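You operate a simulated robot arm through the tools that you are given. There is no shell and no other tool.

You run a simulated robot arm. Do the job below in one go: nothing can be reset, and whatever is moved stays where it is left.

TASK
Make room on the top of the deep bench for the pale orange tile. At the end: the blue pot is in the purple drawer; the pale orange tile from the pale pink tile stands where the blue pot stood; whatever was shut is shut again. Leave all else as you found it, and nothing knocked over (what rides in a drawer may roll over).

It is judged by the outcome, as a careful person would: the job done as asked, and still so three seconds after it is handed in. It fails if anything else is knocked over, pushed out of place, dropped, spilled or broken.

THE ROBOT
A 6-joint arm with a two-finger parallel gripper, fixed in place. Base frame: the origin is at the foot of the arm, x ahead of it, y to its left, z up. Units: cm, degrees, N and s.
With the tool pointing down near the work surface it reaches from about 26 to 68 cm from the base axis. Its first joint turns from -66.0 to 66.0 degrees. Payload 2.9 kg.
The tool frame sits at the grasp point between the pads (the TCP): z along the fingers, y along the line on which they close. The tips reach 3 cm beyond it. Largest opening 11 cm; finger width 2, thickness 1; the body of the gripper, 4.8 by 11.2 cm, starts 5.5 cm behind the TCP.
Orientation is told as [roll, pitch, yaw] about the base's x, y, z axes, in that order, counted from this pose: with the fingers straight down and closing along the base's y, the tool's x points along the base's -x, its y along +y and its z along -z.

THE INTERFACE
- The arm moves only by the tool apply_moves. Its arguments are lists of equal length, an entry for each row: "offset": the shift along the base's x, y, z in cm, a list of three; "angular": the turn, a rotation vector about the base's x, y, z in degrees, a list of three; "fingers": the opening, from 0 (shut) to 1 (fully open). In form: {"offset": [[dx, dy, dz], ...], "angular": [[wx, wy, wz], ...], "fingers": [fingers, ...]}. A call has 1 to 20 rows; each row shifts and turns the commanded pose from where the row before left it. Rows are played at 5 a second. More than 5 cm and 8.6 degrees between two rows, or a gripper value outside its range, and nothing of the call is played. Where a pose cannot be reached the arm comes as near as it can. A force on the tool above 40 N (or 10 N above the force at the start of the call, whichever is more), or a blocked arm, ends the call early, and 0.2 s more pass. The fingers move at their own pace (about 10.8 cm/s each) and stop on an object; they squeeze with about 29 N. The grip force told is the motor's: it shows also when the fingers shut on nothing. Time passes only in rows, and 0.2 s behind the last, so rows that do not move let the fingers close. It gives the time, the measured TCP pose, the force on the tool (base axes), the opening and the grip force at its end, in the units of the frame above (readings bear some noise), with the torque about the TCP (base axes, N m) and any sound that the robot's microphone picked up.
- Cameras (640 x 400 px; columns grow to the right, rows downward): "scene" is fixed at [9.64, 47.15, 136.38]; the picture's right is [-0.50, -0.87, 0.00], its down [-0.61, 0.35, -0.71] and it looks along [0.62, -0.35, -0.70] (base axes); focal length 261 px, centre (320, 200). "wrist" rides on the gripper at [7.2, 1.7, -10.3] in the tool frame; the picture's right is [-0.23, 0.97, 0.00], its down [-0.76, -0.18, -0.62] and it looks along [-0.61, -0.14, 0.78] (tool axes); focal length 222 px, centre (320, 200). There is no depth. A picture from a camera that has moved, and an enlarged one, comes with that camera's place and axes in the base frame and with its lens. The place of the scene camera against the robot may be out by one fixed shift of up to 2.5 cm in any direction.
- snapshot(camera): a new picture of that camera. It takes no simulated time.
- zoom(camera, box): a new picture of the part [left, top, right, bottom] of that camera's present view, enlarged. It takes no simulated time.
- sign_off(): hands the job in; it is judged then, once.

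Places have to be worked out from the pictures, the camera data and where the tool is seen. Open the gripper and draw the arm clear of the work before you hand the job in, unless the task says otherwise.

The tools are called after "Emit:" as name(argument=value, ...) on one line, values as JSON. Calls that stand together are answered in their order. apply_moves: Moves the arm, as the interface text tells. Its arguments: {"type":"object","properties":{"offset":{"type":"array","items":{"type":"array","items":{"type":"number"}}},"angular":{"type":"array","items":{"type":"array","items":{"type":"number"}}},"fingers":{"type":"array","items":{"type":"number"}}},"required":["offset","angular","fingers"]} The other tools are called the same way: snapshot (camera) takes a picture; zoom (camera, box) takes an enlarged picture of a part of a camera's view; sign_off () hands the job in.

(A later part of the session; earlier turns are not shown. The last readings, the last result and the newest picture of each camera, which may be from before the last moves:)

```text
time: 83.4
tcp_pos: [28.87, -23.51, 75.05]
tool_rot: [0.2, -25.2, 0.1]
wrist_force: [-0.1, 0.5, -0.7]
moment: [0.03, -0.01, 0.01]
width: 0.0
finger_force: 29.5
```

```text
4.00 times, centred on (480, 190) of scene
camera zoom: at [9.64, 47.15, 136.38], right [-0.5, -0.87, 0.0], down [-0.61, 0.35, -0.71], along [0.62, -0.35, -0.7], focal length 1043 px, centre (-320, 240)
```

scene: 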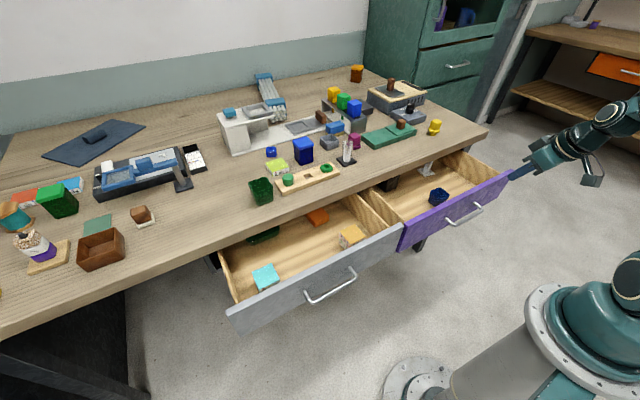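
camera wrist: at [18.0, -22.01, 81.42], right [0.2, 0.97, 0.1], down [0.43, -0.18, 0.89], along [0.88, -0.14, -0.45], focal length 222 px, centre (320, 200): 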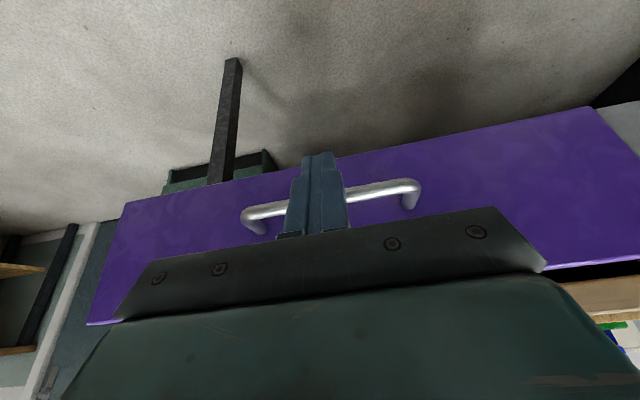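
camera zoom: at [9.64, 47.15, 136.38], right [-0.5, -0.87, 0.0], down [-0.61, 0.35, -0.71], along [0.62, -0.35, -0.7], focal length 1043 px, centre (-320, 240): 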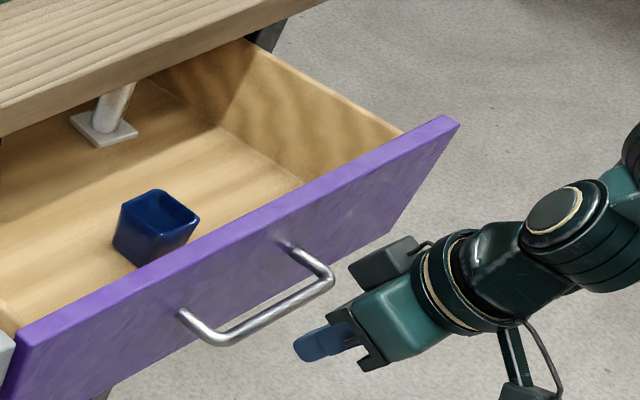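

The closed fingers are in front of the bar. I push the drawer in slowly.

Emit:
apply_moves(offset=[[0.6, 0, 0], [0.6, 0, 0], [0.6, 0, 0], [0.6, 0, 0], [0.8, 0, 0], [1, 0, 0], [1, 0, 0], [1, 0, 0], [1, 0, 0], [1, 0, 0], [1, 0, 0], [1, 0, 0]], angular=[[0, 0, 0], [0, 0, 0], [0, 0, 0], [0, 0, 0], [0, 0, 0], [0, 0, 0], [0, 0, 0], [0, 0, 0], [0, 0, 0], [0, 0, 0], [0, 0, 0], [0, 0, 0]], fingers=[0, 0, 0, 0, 0, 0, 0, 0, 0, 0, 0, 0])

Emit:
snapshot(camera="wrist")

Emit:
zoom(camera="scene", box=[360, 120, 520, 220])

```text
time: 86.0
tcp_pos: [39.05, -23.4, 75.14]
tool_rot: [0.2, -25.1, 0.1]
wrist_force: [0.1, -0.3, -0.8]
moment: [-0.01, -0.01, 0.01]
width: 0.01
finger_force: 29.0
```

```text
taken
camera wrist: at [28.21, -21.98, 81.42], right [0.2, 0.97, 0.1], down [0.43, -0.18, 0.89], along [0.88, -0.14, -0.45], focal length 222 px, centre (320, 200)
```

wrist: 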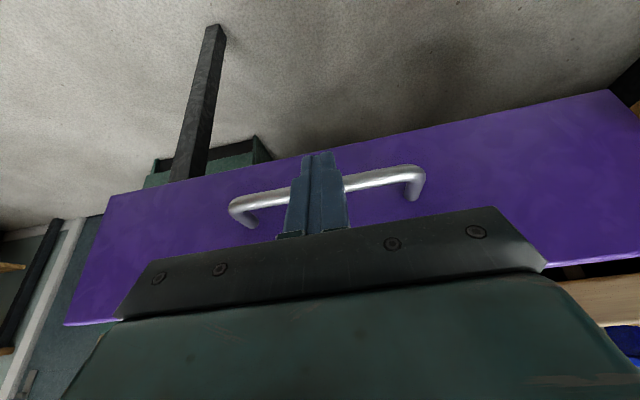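

```text
4.00 times, centred on (440, 170) of scene
camera zoom: at [9.64, 47.15, 136.38], right [-0.5, -0.87, 0.0], down [-0.61, 0.35, -0.71], along [0.62, -0.35, -0.7], focal length 1043 px, centre (-160, 320)
```

zoom: 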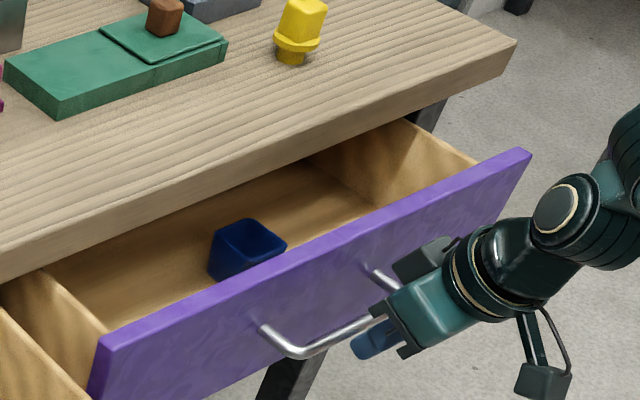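

The drawer is sliding in (pot stays upright). I continue pushing.

Emit:
apply_moves(offset=[[1, 0, 0], [1, 0, 0], [1, 0, 0], [1, 0, 0], [1, 0, 0], [1, 0, 0], [1, 0, 0], [1, 0, 0], [0.8, 0, 0], [0.8, 0, 0]], angular=[[0, 0, 0], [0, 0, 0], [0, 0, 0], [0, 0, 0], [0, 0, 0], [0, 0, 0], [0, 0, 0], [0, 0, 0], [0, 0, 0], [0, 0, 0]], fingers=[0, 0, 0, 0, 0, 0, 0, 0, 0, 0])

Emit:
snapshot(camera="wrist")

Emit:
zoom(camera="scene", box=[340, 110, 500, 210])

```text
time: 88.2
tcp_pos: [48.73, -23.58, 75.17]
tool_rot: [0.3, -25.1, 0.2]
wrist_force: [-0.2, -0.7, 0.2]
moment: [0.0, 0.01, -0.01]
width: 0.0
finger_force: 29.2
```

```text
taken
camera wrist: at [37.81, -21.97, 81.47], right [0.2, 0.97, 0.1], down [0.43, -0.18, 0.89], along [0.88, -0.14, -0.45], focal length 222 px, centre (320, 200)
```

wrist: 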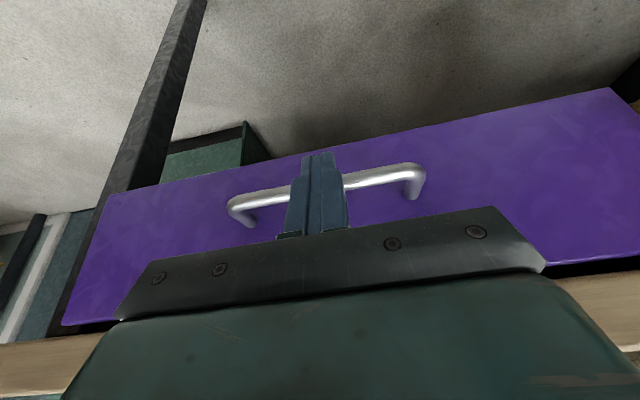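

```text
4.00 times, centred on (420, 160) of scene
camera zoom: at [9.64, 47.15, 136.38], right [-0.5, -0.87, 0.0], down [-0.61, 0.35, -0.71], along [0.62, -0.35, -0.7], focal length 1043 px, centre (-80, 360)
```

zoom: 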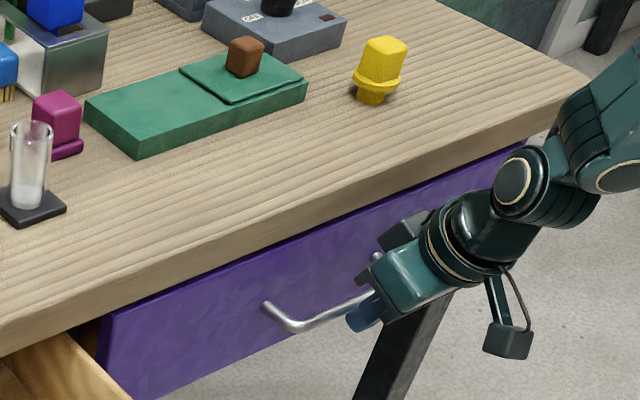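

About 3 cm to go. I push the rest in small steps until it stops.

Emit:
apply_moves(offset=[[0.6, 0, 0], [0.6, 0, 0], [0.5, 0, 0], [0.5, 0, 0], [0.4, 0, 0], [0.3, 0, 0], [0, 0, 0]], angular=[[0, 0, 0], [0, 0, 0], [0, 0, 0], [0, 0, 0], [0, 0, 0], [0, 0, 0], [0, 0, 0]], fingers=[0, 0, 0, 0, 0, 0, 0])

Emit:
snapshot(camera="wrist")

Emit:
zoom(camera="scene", box=[340, 110, 500, 210])

```text
time: 89.8
tcp_pos: [51.58, -23.51, 75.04]
tool_rot: [0.3, -25.0, 0.1]
wrist_force: [0.5, -0.1, -0.4]
moment: [-0.02, 0.0, 0.01]
width: 0.01
finger_force: 28.9
```

```text
taken
camera wrist: at [40.77, -22.02, 81.43], right [0.2, 0.97, 0.1], down [0.43, -0.18, 0.89], along [0.88, -0.14, -0.45], focal length 222 px, centre (320, 200)
```

wrist: 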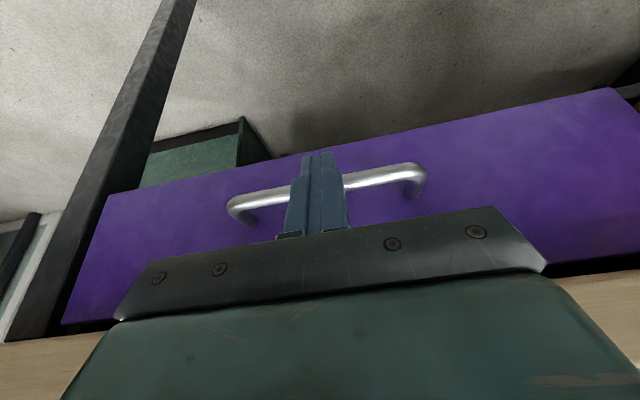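

```text
4.00 times, centred on (420, 160) of scene
camera zoom: at [9.64, 47.15, 136.38], right [-0.5, -0.87, 0.0], down [-0.61, 0.35, -0.71], along [0.62, -0.35, -0.7], focal length 1043 px, centre (-80, 360)
```

zoom: 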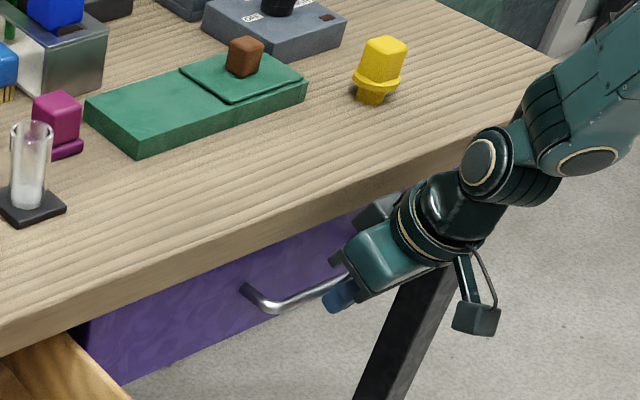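

No resistance yet; a bit further in fine steps.

Emit:
apply_moves(offset=[[0.25, 0, 0], [0.25, 0, 0], [0.2, 0, 0], [0.2, 0, 0], [0, 0, 0]], angular=[[0, 0, 0], [0, 0, 0], [0, 0, 0], [0, 0, 0], [0, 0, 0]], fingers=[0, 0, 0, 0, 0])

Emit:
zoom(camera="scene", box=[340, 110, 500, 210])

```text
time: 91.0
tcp_pos: [51.8, -23.39, 74.7]
tool_rot: [0.5, -24.1, -0.2]
wrist_force: [-34.7, -4.4, -3.6]
moment: [0.24, 0.58, 0.1]
width: 0.0
finger_force: 29.1
```

```text
4.00 times, centred on (420, 160) of scene
camera zoom: at [9.58, 47.14, 136.39], right [-0.5, -0.87, 0.0], down [-0.61, 0.35, -0.71], along [0.62, -0.35, -0.7], focal length 1043 px, centre (-80, 360)
```

zoom: 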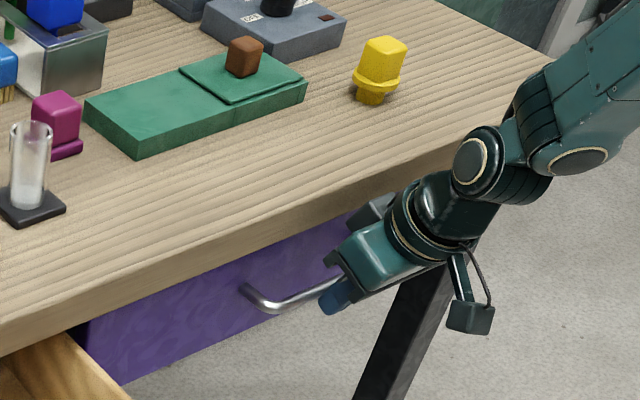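

The drawer hit its stop (−35 N), so it is shut. I back off and rise.

Emit:
apply_moves(offset=[[-1, 0, 0], [-2, 0, 0], [-3, 0, 1], [-3, 0, 3], [-2, 0, 4], [0, 0, 4], [0, 0, 4], [0, 0, 4]], angular=[[0, 0, 0], [0, 0, 0], [0, 0, 0], [0, 5, 0], [0, 5, 0], [0, 5, 0], [0, 5, 0], [0, 5, 0]], fingers=[0, 0, 0, 0.2, 0.4, 0.6, 0.7, 0.7])

Emit:
zoom(camera="scene", box=[200, 130, 480, 305])

```text
time: 92.8
tcp_pos: [41.64, -23.62, 95.07]
tool_rot: [0.2, 0.0, 0.0]
wrist_force: [0.4, -0.3, -0.3]
moment: [-0.02, 0.0, -0.01]
width: 7.71
finger_force: 0.1
```

```text
2.29 times, centred on (340, 218) of scene
camera zoom: at [9.64, 47.15, 136.38], right [-0.5, -0.87, 0.0], down [-0.61, 0.35, -0.71], along [0.62, -0.35, -0.7], focal length 596 px, centre (274, 160)
```

zoom: 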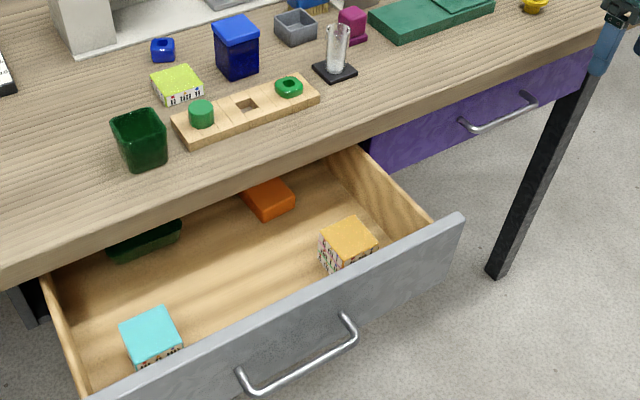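

Purple drawer is exactly as at the start. Now I go over the tile stack in the grey drawer to measure its height.

Emit:
apply_moves(offset=[[0.5, 4.1, 0], [0.5, 4.1, 0], [0.5, 4.1, 0], [0.5, 4.1, 0], [0.5, 4.1, 0], [0.5, 4.1, 0], [0.5, 4.1, 0], [0.5, 4.1, 0], [0.5, 3.8, 0]], angular=[[0, 0, 0], [0, 0, 0], [0, 0, 0], [0, 0, 0], [0, 0, 0], [0, 0, 0], [0, 0, 0], [0, 0, 0], [0, 0, 0]], fingers=[0.7, 0.7, 0.7, 0.7, 0.7, 0.7, 0.7, 0.7, 0.7])

Emit:
snapshot(camera="wrist")

Emit:
zoom(camera="wrist", box=[260, 20, 400, 108])

```text
time: 94.8
tcp_pos: [45.75, 13.16, 94.77]
tool_rot: [0.2, 0.0, 0.0]
wrist_force: [0.5, 0.7, 0.6]
moment: [0.04, 0.01, 0.01]
width: 7.74
finger_force: 0.0
```

```text
taken
camera wrist: at [38.51, 14.65, 105.23], right [0.23, 0.97, 0.0], down [0.76, -0.18, 0.62], along [0.61, -0.14, -0.78], focal length 222 px, centre (320, 200)
```

wrist: 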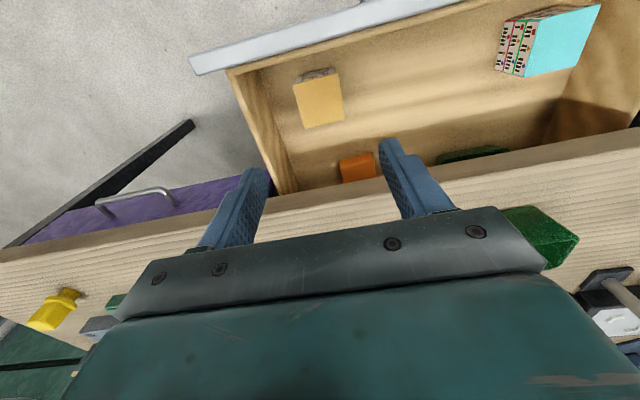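

```text
4.55 times, centred on (330, 64) of wrist
camera zoom: at [38.51, 14.65, 105.23], right [0.23, 0.97, 0.0], down [0.76, -0.18, 0.62], along [0.61, -0.14, -0.78], focal length 1010 px, centre (274, 818)
```

zoom: 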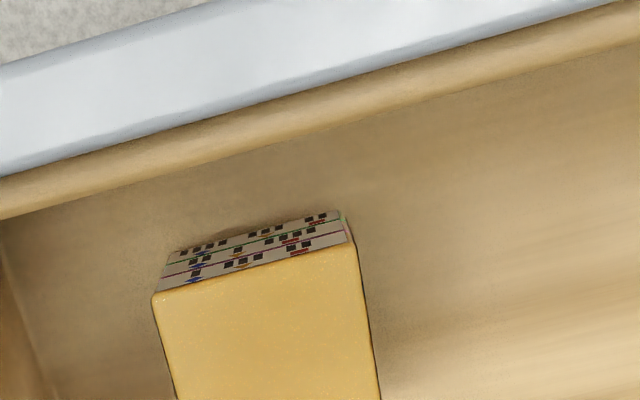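

Stack: top at z≈74.6 (three tiles of ~2 cm on a floor at 68.6), x 43.8–49.5, y 10.1–15.65, so centre ≈(46.6, 12.9). I align and descend to just above, then verify.

Emit:
apply_moves(offset=[[0.4, -0.1, -3], [0.4, -0.15, -4], [0, 0, -4], [0, 0, -3], [0, 0, -1.5]], angular=[[0, 0, 0], [0, 0, 0], [0, 0, 0], [0, 0, 0], [0, 0, 0]], fingers=[0.7, 0.7, 0.7, 0.7, 0.7])

Emit:
snapshot(camera="wrist")

Emit:
zoom(camera="scene", box=[300, 180, 396, 240])

```text
time: 96.0
tcp_pos: [46.58, 13.02, 79.56]
tool_rot: [0.2, -0.1, 0.1]
wrist_force: [-0.2, 0.1, -0.4]
moment: [-0.02, 0.0, 0.0]
width: 7.68
finger_force: 0.1
```

```text
taken
camera wrist: at [39.48, 14.51, 89.92], right [0.23, 0.97, 0.0], down [0.76, -0.18, 0.62], along [0.61, -0.14, -0.78], focal length 222 px, centre (320, 200)
```

wrist: 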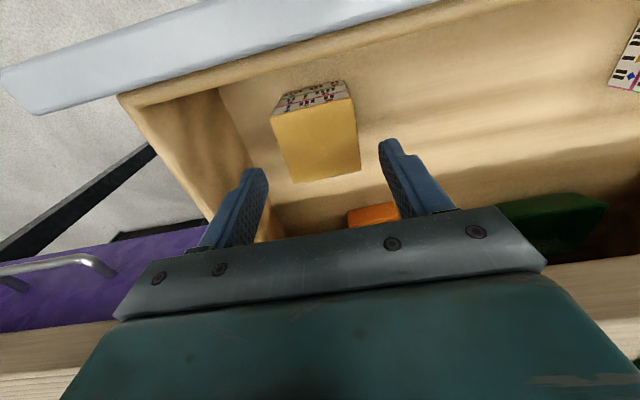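

```text
6.67 times, centred on (348, 210) of scene
camera zoom: at [9.64, 47.15, 136.38], right [-0.5, -0.87, 0.0], down [-0.61, 0.35, -0.71], along [0.62, -0.35, -0.7], focal length 1739 px, centre (133, 133)
```

zoom: 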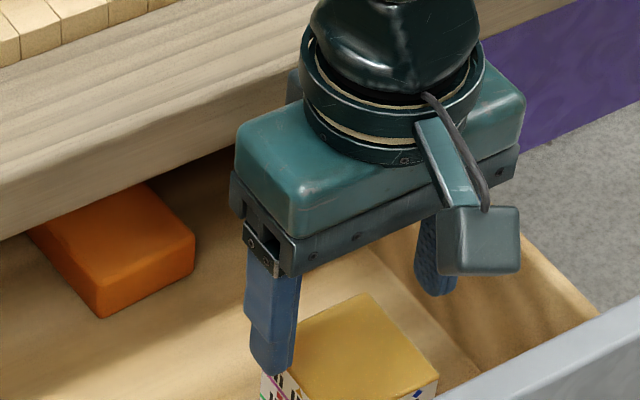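

Aligned (tile centre ≈(46.4, 12.9), 5.5 cm square). I lower so that the tips overlap only the top tile (tips at ≈73.2), and close.

Emit:
apply_moves(offset=[[-0.1, -0.1, -1.5], [0, 0, -1], [0, 0, -0.85], [0, 0, 0]], angular=[[0, 0, 0], [0, 0, 0], [0, 0, 0], [0, 0, 0]], fingers=[0.7, 0.7, 0.7, 0.7])

Emit:
zoom(camera="wrist", box=[220, 60, 440, 198])

Emit:
zoom(camera="scene", box=[316, 205, 396, 255])

```text
time: 97.0
tcp_pos: [46.76, 12.79, 76.33]
tool_rot: [0.2, -0.1, 0.1]
wrist_force: [0.4, -0.3, -0.6]
moment: [-0.02, 0.03, 0.03]
width: 7.7
finger_force: 0.0
```

```text
2.90 times, centred on (330, 129) of wrist
camera zoom: at [39.52, 14.31, 86.62], right [0.23, 0.97, 0.0], down [0.76, -0.18, 0.62], along [0.61, -0.14, -0.78], focal length 644 px, centre (291, 406)
```

zoom: 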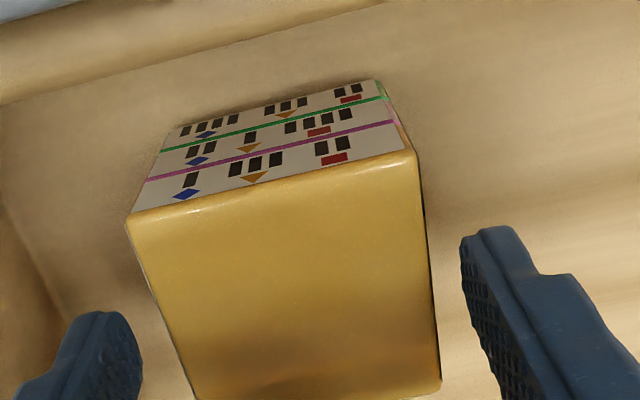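

```text
8.00 times, centred on (356, 230) of scene
camera zoom: at [9.64, 47.15, 136.38], right [-0.5, -0.87, 0.0], down [-0.61, 0.35, -0.71], along [0.62, -0.35, -0.7], focal length 2086 px, centre (32, -40)
```

zoom: 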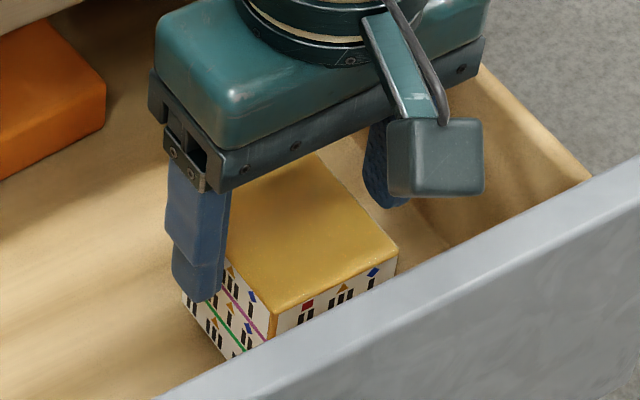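

The top tile spans z≈72.25–74.3. I lower 0.4 cm more (tips ≈72.9, still above the pink tile) and close.

Emit:
apply_moves(offset=[[-0.2, 0.1, -0.4], [0, 0, 0], [0, 0, 0], [0, 0, 0], [0, 0, 0]], angular=[[0, 0, 0], [0, 0, 0], [0, 0, 0], [0, 0, 0], [0, 0, 0]], fingers=[0.7, 0.6, 0.3, 0, 0])

Emit:
zoom(camera="wrist", box=[220, 60, 440, 198])

Emit:
zoom(camera="scene", box=[316, 205, 396, 255])

```text
time: 98.2
tcp_pos: [46.48, 12.93, 75.98]
tool_rot: [0.2, 0.0, 0.1]
wrist_force: [0.3, 0.4, 0.1]
moment: [0.0, 0.02, 0.01]
width: 5.75
finger_force: 29.1
```

```text
2.90 times, centred on (330, 129) of wrist
camera zoom: at [39.33, 14.33, 86.27], right [0.23, 0.97, 0.0], down [0.76, -0.18, 0.62], along [0.61, -0.14, -0.78], focal length 644 px, centre (291, 406)
```

zoom: 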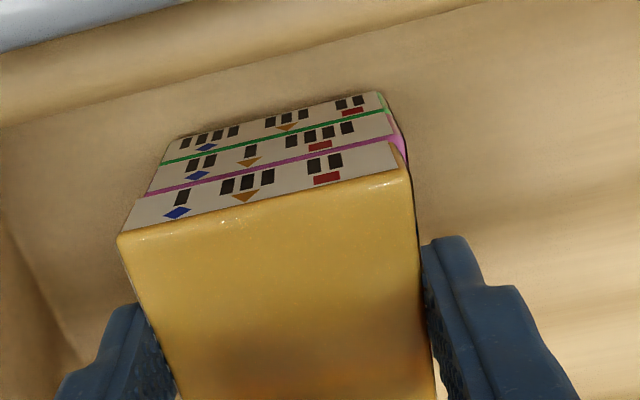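

```text
8.00 times, centred on (356, 230) of scene
camera zoom: at [9.64, 47.15, 136.38], right [-0.5, -0.87, 0.0], down [-0.61, 0.35, -0.71], along [0.62, -0.35, -0.7], focal length 2086 px, centre (32, -40)
```

zoom: 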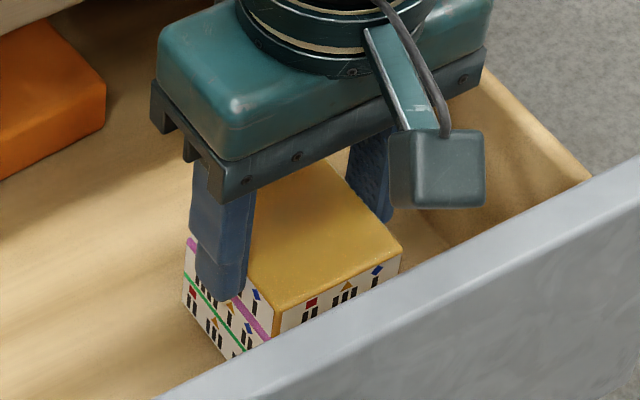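

Gripped the top tile only (the pink tile below stayed put). I lift slowly.

Emit:
apply_moves(offset=[[0, 0, 0.5], [0, 0, 0.8], [0, 0, 1.2], [0, 0, 2]], angular=[[0, 0, 0], [0, 0, 0], [0, 0, 0], [0, 0, 0]], fingers=[0, 0, 0, 0])

Emit:
zoom(camera="wrist", box=[220, 60, 440, 198])

Emit:
zoom(camera="scene", box=[316, 195, 396, 245])

```text
time: 99.2
tcp_pos: [46.59, 12.72, 80.67]
tool_rot: [0.2, 0.0, 0.1]
wrist_force: [-0.5, -0.1, -1.0]
moment: [0.01, 0.02, 0.0]
width: 5.73
finger_force: 28.6
```

```text
2.90 times, centred on (330, 129) of wrist
camera zoom: at [39.35, 14.28, 91.02], right [0.23, 0.97, 0.0], down [0.76, -0.18, 0.62], along [0.61, -0.14, -0.78], focal length 644 px, centre (291, 406)
```

zoom: 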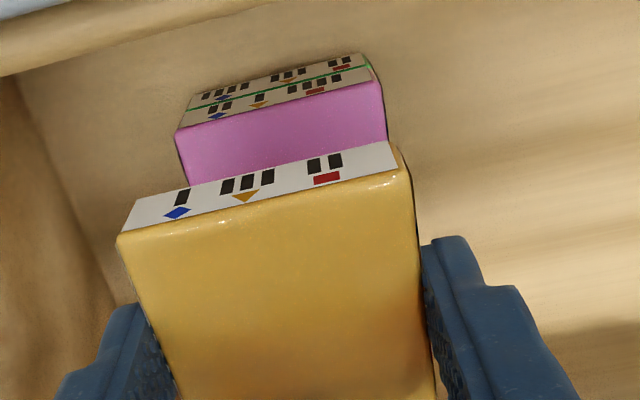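

```text
8.00 times, centred on (356, 220) of scene
camera zoom: at [9.64, 47.15, 136.38], right [-0.5, -0.87, 0.0], down [-0.61, 0.35, -0.71], along [0.62, -0.35, -0.7], focal length 2086 px, centre (32, 40)
```

zoom: 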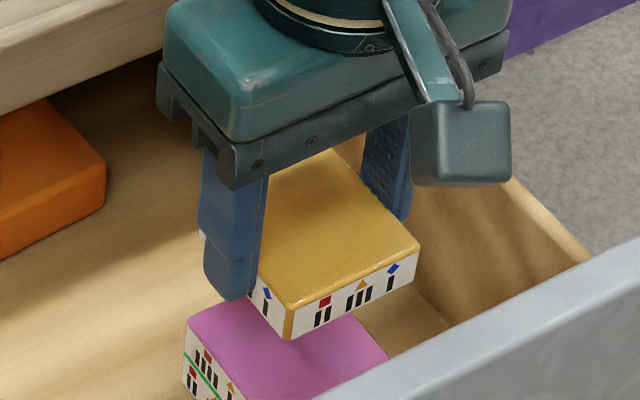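

Only the pale orange tile came up; the pink tile stays on its stack. I raise it and carry it to the free bench strip at (60.5, −25) to set it down and regrasp with a tilted tool (needed for the far corner).

Emit:
apply_moves(offset=[[0, 0, 4], [0, 0, 4], [0, 0, 4], [0, 0, 4], [0, -3, 0.5], [0.3, -4.5, 0], [0.5, -4.5, 0], [0.5, -4.5, 0], [0.5, -4.5, 0], [0.5, -4.5, 0], [1, -4.5, 0], [1.5, -4.5, 0], [2, -3.2, 0], [3, 0, 0], [3, 0, 0], [1.1, 0, 0]], angular=[[0, 0, 0], [0, 0, 0], [0, 0, 0], [0, 0, 0], [0, 0, 0], [0, 0, 0], [0, 0, 0], [0, 0, 0], [0, 0, 0], [0, 0, 0], [0, 0, 0], [0, 0, 0], [0, 0, 0], [0, 0, 0], [0, 0, 0], [0, 0, 0]], fingers=[0, 0, 0, 0, 0, 0, 0, 0, 0, 0, 0, 0, 0, 0, 0, 0])

Emit:
snapshot(camera="wrist")

Emit:
snapshot(camera="scene")

```text
time: 102.6
tcp_pos: [60.58, -24.76, 96.82]
tool_rot: [0.2, 0.0, 0.0]
wrist_force: [-0.2, 0.0, -1.6]
moment: [-0.01, -0.01, -0.05]
width: 5.72
finger_force: 28.6
```

```text
taken
camera wrist: at [53.41, -23.23, 107.15], right [0.23, 0.97, 0.0], down [0.76, -0.18, 0.62], along [0.61, -0.14, -0.78], focal length 222 px, centre (320, 200)
```

wrist: 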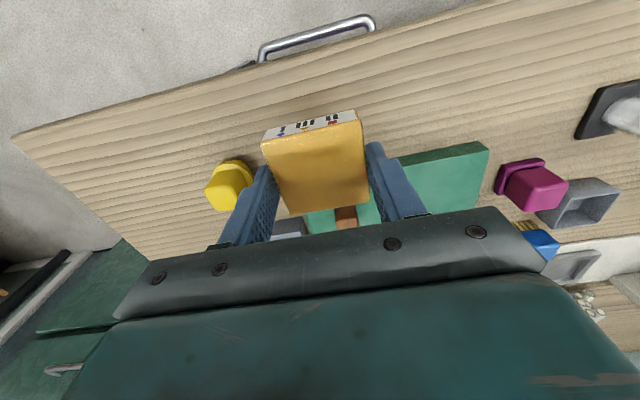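

```text
taken
```

scene: 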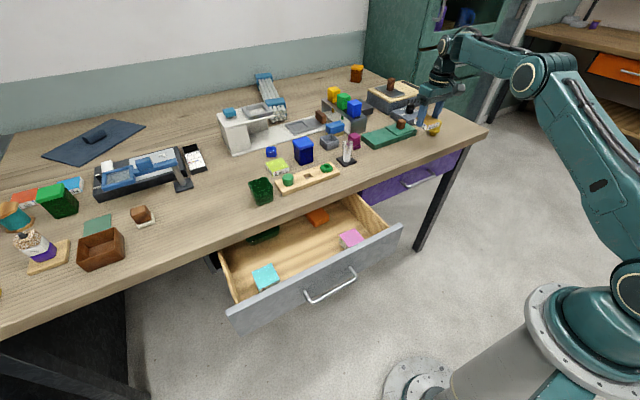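

Held steady over the free strip. I lower it to the bench.

Emit:
apply_moves(offset=[[0, 0, -2.5], [0, 0, -2.5], [0, 0, -1.5], [0, 0, -0.6], [0, 0, -0.3], [0, 0, 0]], angular=[[0, 0, 0], [0, 0, 0], [0, 0, 0], [0, 0, 0], [0, 0, 0], [0, 0, 0]], fingers=[0, 0, 0, 0, 0, 0])

Emit:
zoom(camera="scene", box=[380, 90, 476, 150])

```text
time: 104.0
tcp_pos: [60.33, -24.67, 89.26]
tool_rot: [0.1, 0.0, 0.1]
wrist_force: [-0.1, 0.6, -0.4]
moment: [-0.02, -0.03, -0.01]
width: 5.73
finger_force: 28.9
```

```text
6.67 times, centred on (428, 120) of scene
camera zoom: at [9.64, 47.15, 136.38], right [-0.5, -0.87, 0.0], down [-0.61, 0.35, -0.71], along [0.62, -0.35, -0.7], focal length 1739 px, centre (-400, 733)
```

zoom: 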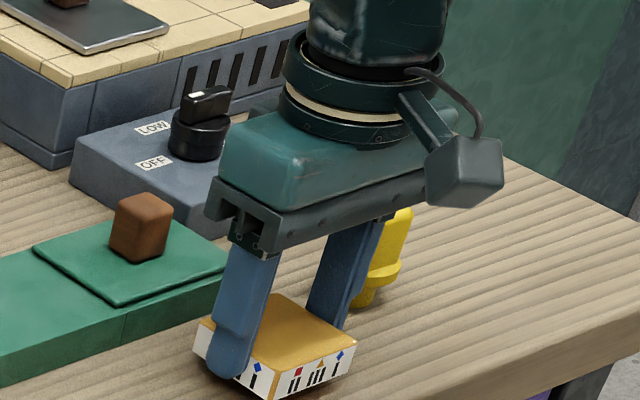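

Emit:
apply_moves(offset=[[0, 0, -0.15], [0, 0, -0.15], [0, 0, -0.1], [0, 0, 0]], angular=[[0, 0, 0], [0, 0, 0], [0, 0, 0], [0, 0, 0]], fingers=[0, 0, 0, 0])

```text
time: 105.0
tcp_pos: [60.43, -24.76, 88.89]
tool_rot: [0.2, 0.0, 0.2]
wrist_force: [-0.8, 0.1, -1.4]
moment: [-0.01, -0.01, 0.01]
width: 5.75
finger_force: 28.9
```

The force shows the tile's weight still hanging; I lower a few more mm until contact.

Emit:
apply_moves(offset=[[0, 0, -0.12], [0, 0, -0.12], [0, 0, 0]], angular=[[0, 0, 0], [0, 0, 0], [0, 0, 0]], fingers=[0, 0, 0])

Emit:
zoom(camera="scene", box=[390, 120, 454, 160])

```text
time: 105.8
tcp_pos: [60.41, -24.69, 88.89]
tool_rot: [0.2, 0.0, 0.2]
wrist_force: [0.3, 0.2, -1.4]
moment: [0.01, -0.02, -0.01]
width: 5.78
finger_force: 29.1
```

```text
10.00 times, centred on (422, 140) of scene
camera zoom: at [9.64, 47.15, 136.38], right [-0.5, -0.87, 0.0], down [-0.61, 0.35, -0.71], along [0.62, -0.35, -0.7], focal length 2608 px, centre (-700, 800)
```

zoom: 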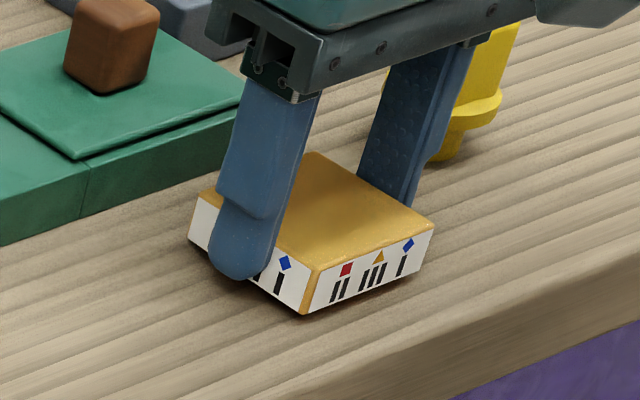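

Emit:
apply_moves(offset=[[0, 0, -0.12], [0, 0, -0.12], [0, 0, 0]], angular=[[0, 0, 0], [0, 0, 0], [0, 0, 0]], fingers=[0, 0, 0])

Emit:
zoom(camera="scene", box=[390, 120, 454, 160])

```text
time: 106.6
tcp_pos: [60.46, -24.84, 88.6]
tool_rot: [0.2, 0.0, 0.1]
wrist_force: [0.3, -0.5, -1.0]
moment: [0.0, -0.01, -0.03]
width: 5.75
finger_force: 28.8
```

```text
10.00 times, centred on (422, 140) of scene
camera zoom: at [9.64, 47.15, 136.38], right [-0.5, -0.87, 0.0], down [-0.61, 0.35, -0.71], along [0.62, -0.35, -0.7], focal length 2608 px, centre (-700, 800)
```

zoom: 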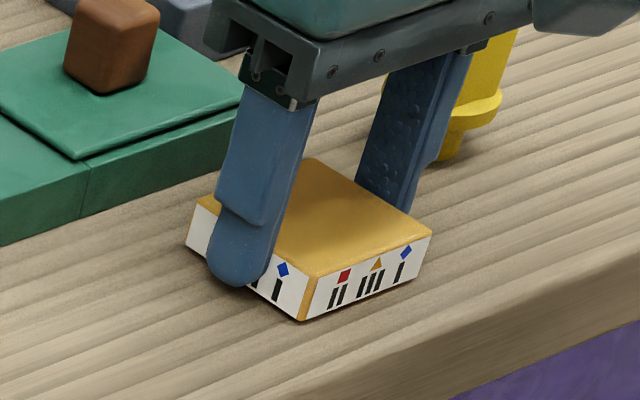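

Emit:
apply_moves(offset=[[0, 0, -0.1], [0, 0, -0.1], [0, 0, 0]], angular=[[0, 0, 0], [0, 0, 0], [0, 0, 0]], fingers=[0, 0, 0])

```text
time: 107.4
tcp_pos: [60.45, -24.83, 88.47]
tool_rot: [0.2, -0.2, 0.0]
wrist_force: [-2.3, -0.3, 6.5]
moment: [-0.21, 0.29, -0.09]
width: 5.73
finger_force: 28.9
```

Contact (+6.5 N). I release the tile and rise.

Emit:
apply_moves(offset=[[0, 0, 0.05], [0, 0, 0], [0, 0, 0], [0, 0, 2], [0, 0, 4], [-2, 0, 4], [-3, 0, 2]], angular=[[0, 0, 0], [0, 0, 0], [0, 0, 0], [0, 0, 0], [0, 0, 0], [0, 0, 0], [0, 0, 0]], fingers=[0.6, 0.65, 0.7, 0.7, 0.7, 0.7, 0.7])

Emit:
snapshot(camera="wrist")

Emit:
zoom(camera="wrist", box=[240, 60, 420, 172])

Emit:
zoom(camera="scene", box=[380, 90, 476, 150])

```text
time: 109.0
tcp_pos: [55.38, -24.85, 100.5]
tool_rot: [0.3, 0.1, 0.1]
wrist_force: [0.3, -0.2, 0.3]
moment: [0.0, 0.0, 0.03]
width: 7.71
finger_force: 0.1
```

```text
taken
camera wrist: at [48.19, -23.41, 110.88], right [0.23, 0.97, 0.0], down [0.76, -0.18, 0.62], along [0.61, -0.14, -0.78], focal length 222 px, centre (320, 200)
```

wrist: 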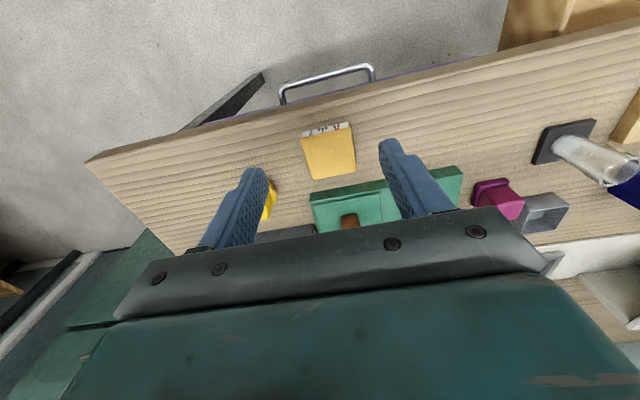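

```text
3.56 times, centred on (330, 116) of wrist
camera zoom: at [48.19, -23.41, 110.88], right [0.23, 0.97, 0.0], down [0.76, -0.18, 0.62], along [0.61, -0.14, -0.78], focal length 790 px, centre (284, 499)
```

zoom: 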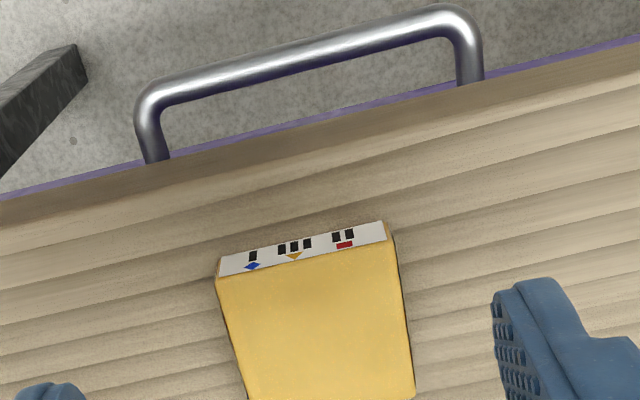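

```text
6.67 times, centred on (428, 120) of scene
camera zoom: at [9.64, 47.15, 136.38], right [-0.5, -0.87, 0.0], down [-0.61, 0.35, -0.71], along [0.62, -0.35, -0.7], focal length 1739 px, centre (-400, 733)
```

zoom: 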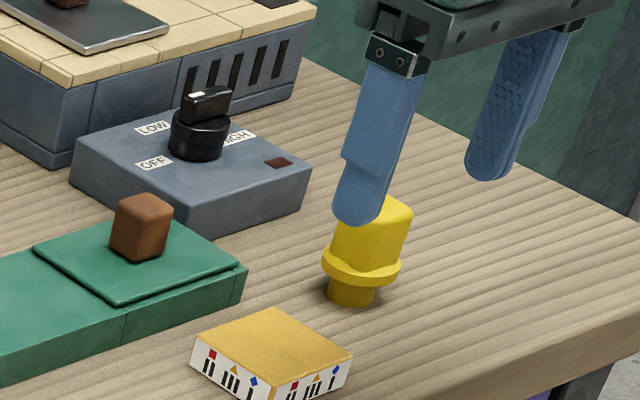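

The tile sits flat at about (60.35, −24.9). Now I tilt the tool to 58° behind it, ready to regrasp with the tile centre ~2.1 cm ahead of the TCP.

Emit:
apply_moves(offset=[[-1.5, 0, 0], [-1.5, 0, 0], [-1, 0, -1], [-0.5, 0, -1], [0, 0, -1.5], [0, 0, -1.5], [0, 0, -1.5], [0, 0, -1.5]], angular=[[0, -7.25, 0], [0, -7.25, 0], [0, -7.25, 0], [0, -7.25, 0], [0, -7.25, 0], [0, -7.25, 0], [0, -7.25, 0], [0, -7.25, 0]], fingers=[0.7, 0.7, 0.7, 0.7, 0.7, 0.7, 0.7, 0.7])

Emit:
snapshot(camera="wrist")

Emit:
zoom(camera="scene", box=[380, 90, 508, 170])

```text
time: 110.8
tcp_pos: [51.09, -24.75, 92.73]
tool_rot: [0.1, -58.1, 0.2]
wrist_force: [0.0, 0.7, -0.3]
moment: [0.01, -0.01, 0.02]
width: 7.7
finger_force: 0.0
```

```text
taken
camera wrist: at [38.44, -23.24, 91.92], right [0.12, 0.97, 0.19], down [-0.13, -0.18, 0.98], along [0.99, -0.14, 0.1], focal length 222 px, centre (320, 200)
```

wrist: 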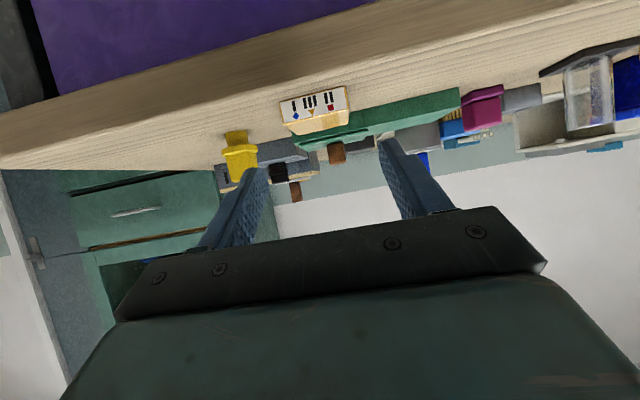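

```text
5.00 times, centred on (444, 130) of scene
camera zoom: at [9.64, 47.15, 136.38], right [-0.5, -0.87, 0.0], down [-0.61, 0.35, -0.71], along [0.62, -0.35, -0.7], focal length 1304 px, centre (-300, 550)
```

zoom: 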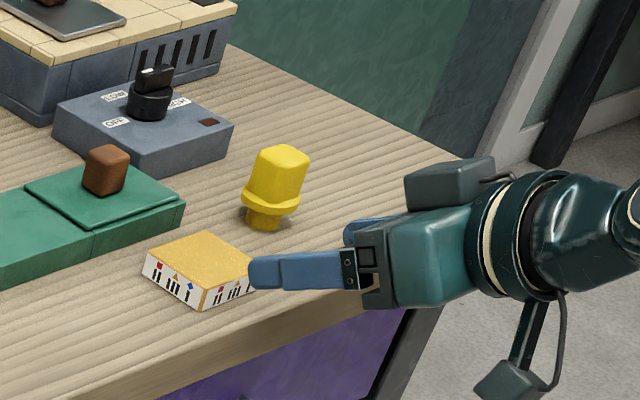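

Bench surface reads z≈85.1 here. I advance so the fingers straddle the tile, staying just off the wood.

Emit:
apply_moves(offset=[[1.8, -0.05, -1.2], [1.8, -0.05, -1.2], [1.8, 0, -1.2], [1.7, 0, -0.9], [0, 0, 0]], angular=[[0, 0, 0], [0, 0, 0], [0, 0, 0], [0, 0, 0], [0, 0, 0]], fingers=[0.7, 0.7, 0.7, 0.7, 0.7])

Emit:
zoom(camera="wrist", box=[220, 80, 440, 218])

Emit:
zoom(camera="scene", box=[390, 110, 470, 160])

```text
time: 112.0
tcp_pos: [58.25, -24.72, 87.8]
tool_rot: [0.2, -58.0, 0.1]
wrist_force: [-0.1, 0.3, 0.1]
moment: [0.02, 0.0, 0.02]
width: 7.72
finger_force: 0.0
```

```text
2.90 times, centred on (330, 149) of wrist
camera zoom: at [45.68, -23.26, 87.16], right [0.12, 0.97, 0.19], down [-0.12, -0.18, 0.98], along [0.99, -0.14, 0.1], focal length 644 px, centre (291, 348)
```

zoom: 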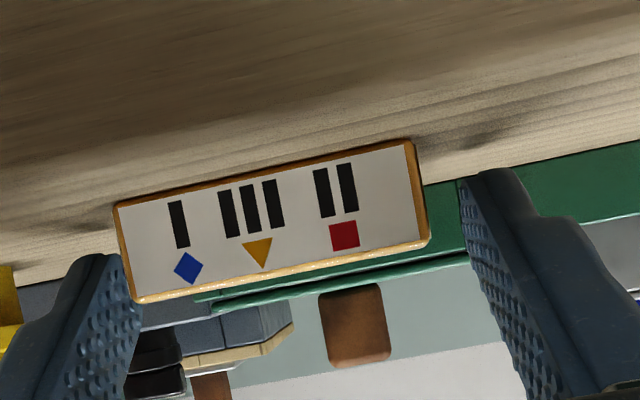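

```text
8.00 times, centred on (430, 135) of scene
camera zoom: at [9.64, 47.15, 136.38], right [-0.5, -0.87, 0.0], down [-0.61, 0.35, -0.71], along [0.62, -0.35, -0.7], focal length 2086 px, centre (-560, 720)
```

zoom: 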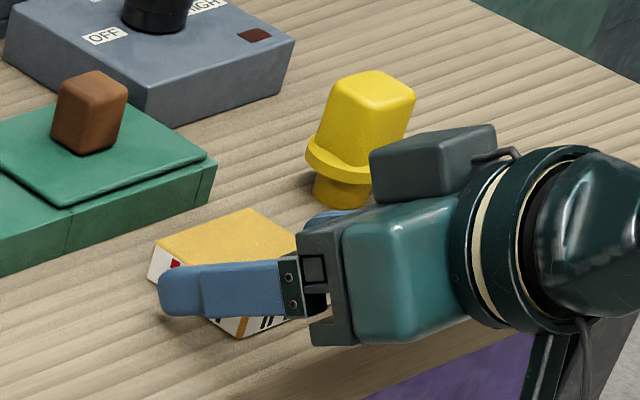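

Tile is between the fingers, tips just above the wood. I raise 1 mm and close.

Emit:
apply_moves(offset=[[0, -0.1, 0.1], [0, 0, 0], [0, 0, 0], [0, 0, 0], [0, 0, 0]], angular=[[0, 0, 0], [0, 0, 0], [0, 0, 0], [0, 0, 0], [0, 0, 0]], fingers=[0.65, 0.55, 0.3, 0, 0])

Emit:
zoom(camera="wrist", box=[220, 80, 440, 218])

Emit:
zoom(camera="scene", box=[390, 110, 470, 160])

```text
time: 113.2
tcp_pos: [58.01, -24.86, 87.88]
tool_rot: [0.2, -58.0, 0.1]
wrist_force: [0.1, 0.1, -0.2]
moment: [0.08, 0.03, 0.03]
width: 5.78
finger_force: 29.1
```

```text
2.90 times, centred on (330, 149) of wrist
camera zoom: at [45.57, -23.41, 87.29], right [0.12, 0.97, 0.19], down [-0.12, -0.18, 0.98], along [0.99, -0.14, 0.1], focal length 644 px, centre (291, 348)
```

zoom: 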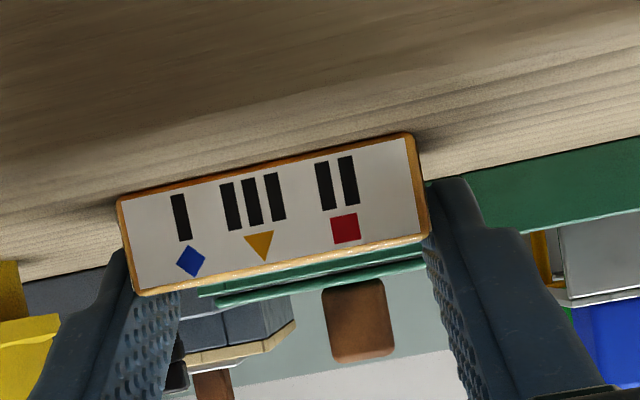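

```text
8.00 times, centred on (430, 135) of scene
camera zoom: at [9.64, 47.15, 136.38], right [-0.5, -0.87, 0.0], down [-0.61, 0.35, -0.71], along [0.62, -0.35, -0.7], focal length 2086 px, centre (-560, 720)
```

zoom: 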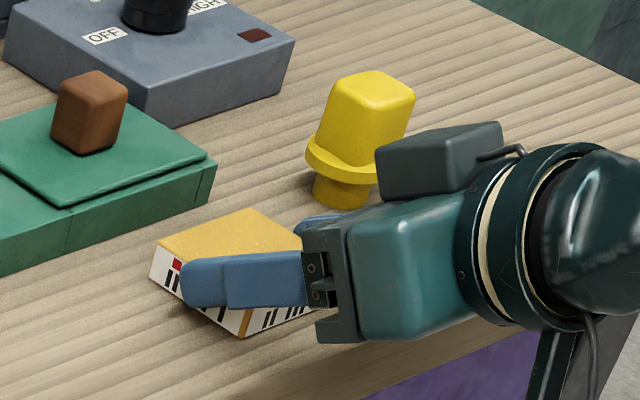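

Gripped (5.78 cm). I lift gently and check it stays level.

Emit:
apply_moves(offset=[[0, 0, 0.5], [0, 0, 1], [0, 0, 1.5], [0, 0, 2], [0, 0, 2.5], [0, 0, 2]], angular=[[0, 0, 0], [0, 0, 0], [0, 0, 0], [0, 0, 0], [0, 0, 0], [0, 0, 0]], fingers=[0, 0, 0, 0, 0, 0])

Emit:
zoom(camera="wrist", box=[220, 80, 440, 218])

Emit:
zoom(camera="scene", box=[390, 80, 486, 140])

```text
time: 114.6
tcp_pos: [57.77, -24.91, 97.47]
tool_rot: [0.3, -58.1, 0.1]
wrist_force: [-0.4, 0.5, -1.8]
moment: [0.03, 0.05, 0.02]
width: 5.77
finger_force: 28.9
```

```text
2.90 times, centred on (330, 149) of wrist
camera zoom: at [45.29, -23.45, 96.84], right [0.12, 0.97, 0.19], down [-0.12, -0.18, 0.98], along [0.99, -0.14, 0.1], focal length 644 px, centre (291, 348)
```

zoom: 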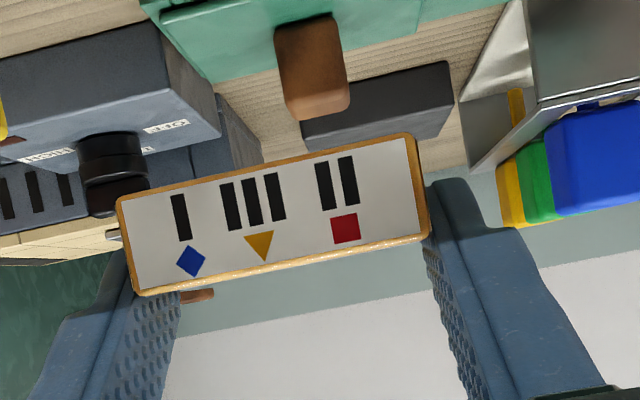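

```text
6.67 times, centred on (438, 110) of scene
camera zoom: at [9.64, 47.15, 136.38], right [-0.5, -0.87, 0.0], down [-0.61, 0.35, -0.71], along [0.62, -0.35, -0.7], focal length 1739 px, centre (-467, 800)
```

zoom: 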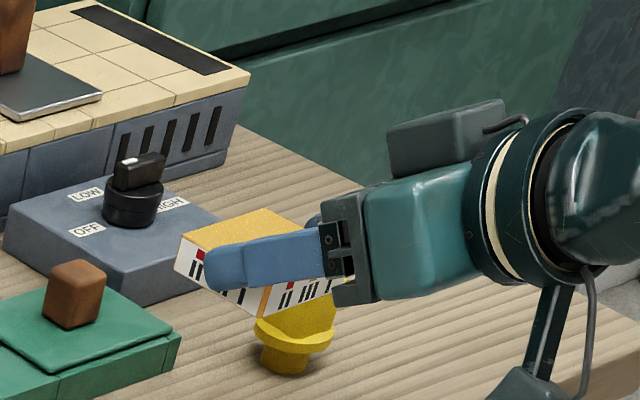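

Level and secure. I carry it across (well above the yellow thing) to in front of the pot's old spot.

Emit:
apply_moves(offset=[[0, -4, 0], [0, -4.4, 0], [0, -4.4, 0], [0, -4.4, 0], [0, -4, 0], [0, -1, 0], [0, 0, 0]], angular=[[0, 0, 0], [0, 0, 0], [0, 0, 0], [0, 0, 0], [0, 0, 0], [0, 0, 0], [0, 0, 0]], fingers=[0, 0, 0, 0, 0, 0, 0])

Emit:
snapshot(camera="wrist")

Emit:
zoom(camera="scene", box=[400, 60, 528, 140])

```text
time: 116.2
tcp_pos: [58.04, -47.13, 97.56]
tool_rot: [0.2, -57.9, 0.0]
wrist_force: [0.2, 0.8, -1.8]
moment: [0.02, 0.07, 0.0]
width: 5.78
finger_force: 28.3
```

```text
taken
camera wrist: at [45.45, -45.61, 96.9], right [0.12, 0.97, 0.19], down [-0.12, -0.18, 0.98], along [0.99, -0.14, 0.1], focal length 222 px, centre (320, 200)
```

wrist: 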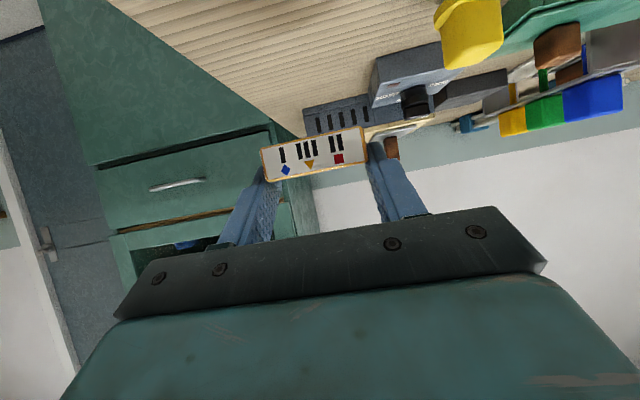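

```text
5.00 times, centred on (464, 100) of scene
camera zoom: at [9.65, 47.15, 136.38], right [-0.5, -0.87, 0.0], down [-0.61, 0.35, -0.71], along [0.62, -0.35, -0.7], focal length 1304 px, centre (-400, 700)
```

zoom: 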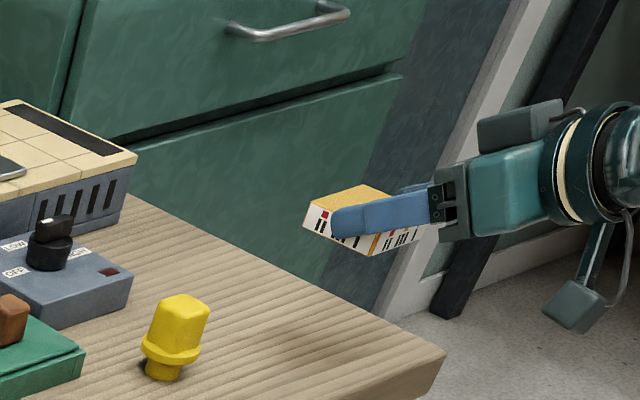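

I descend to ~2 cm above the wood, then move forward at that height to the pot's old spot.

Emit:
apply_moves(offset=[[0, 0, -2.5], [0, 0, -2.5], [0, 0, -2.5], [1.4, 0, 0], [1.4, 0, 0], [1.4, 0, 0], [1.4, 0, -0.3], [0, 0, 0]], angular=[[0, 0, 0], [0, 0, 0], [0, 0, 0], [0, 0, 0], [0, 0, 0], [0, 0, 0], [0, 0, 0], [0, 0, 0]], fingers=[0, 0, 0, 0, 0, 0, 0, 0])

Emit:
snapshot(camera="wrist")

Emit:
zoom(camera="scene", box=[400, 70, 528, 150])

```text
time: 118.0
tcp_pos: [63.76, -47.22, 89.65]
tool_rot: [0.3, -58.1, -0.1]
wrist_force: [0.3, 0.2, -2.0]
moment: [0.02, 0.03, 0.0]
width: 5.75
finger_force: 29.4
```

```text
taken
camera wrist: at [51.11, -45.66, 89.02], right [0.12, 0.97, 0.2], down [-0.12, -0.18, 0.98], along [0.99, -0.14, 0.1], focal length 222 px, centre (320, 200)
```

wrist: 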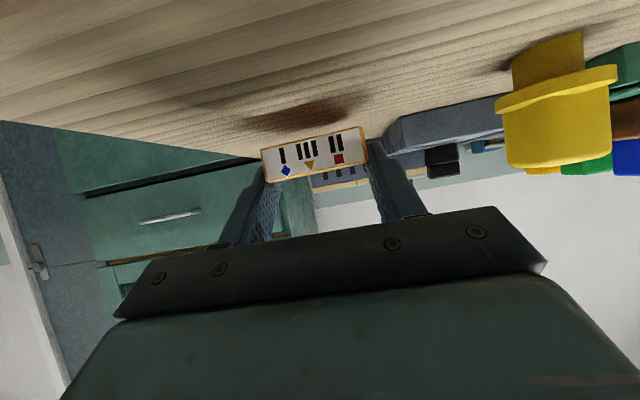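

```text
5.00 times, centred on (464, 110) of scene
camera zoom: at [9.64, 47.15, 136.38], right [-0.5, -0.87, 0.0], down [-0.61, 0.35, -0.71], along [0.62, -0.35, -0.7], focal length 1304 px, centre (-400, 650)
```

zoom: 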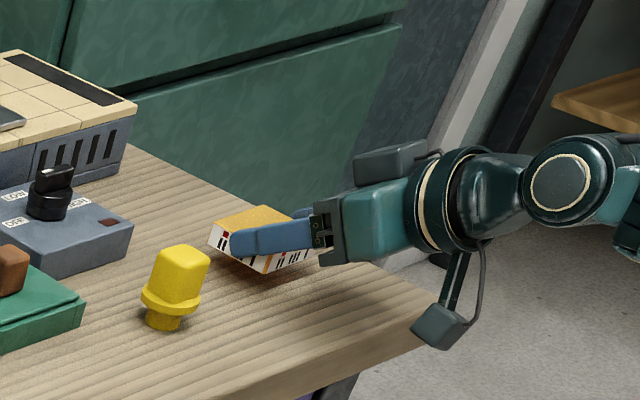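

Position is right: tile centre ≈(66.0, −47.2). I lower onto the bench.

Emit:
apply_moves(offset=[[-0.05, 0, -0.6], [-0.05, 0, -0.5], [0, 0, -0.3], [0, 0, 0]], angular=[[0, 0, 0], [0, 0, 0], [0, 0, 0], [0, 0, 0]], fingers=[0, 0, 0, 0])

Emit:
zoom(camera="wrist", box=[220, 80, 440, 218])

```text
time: 119.0
tcp_pos: [63.52, -47.26, 88.34]
tool_rot: [0.1, -58.1, 0.0]
wrist_force: [-0.7, 0.0, -1.7]
moment: [0.0, 0.01, 0.03]
width: 5.74
finger_force: 29.1
```

```text
2.90 times, centred on (330, 149) of wrist
camera zoom: at [50.94, -45.7, 87.72], right [0.12, 0.97, 0.19], down [-0.12, -0.18, 0.98], along [0.99, -0.14, 0.1], focal length 644 px, centre (291, 348)
```

zoom: 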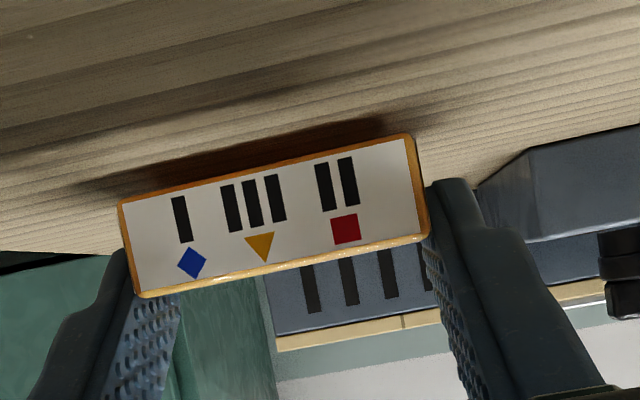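

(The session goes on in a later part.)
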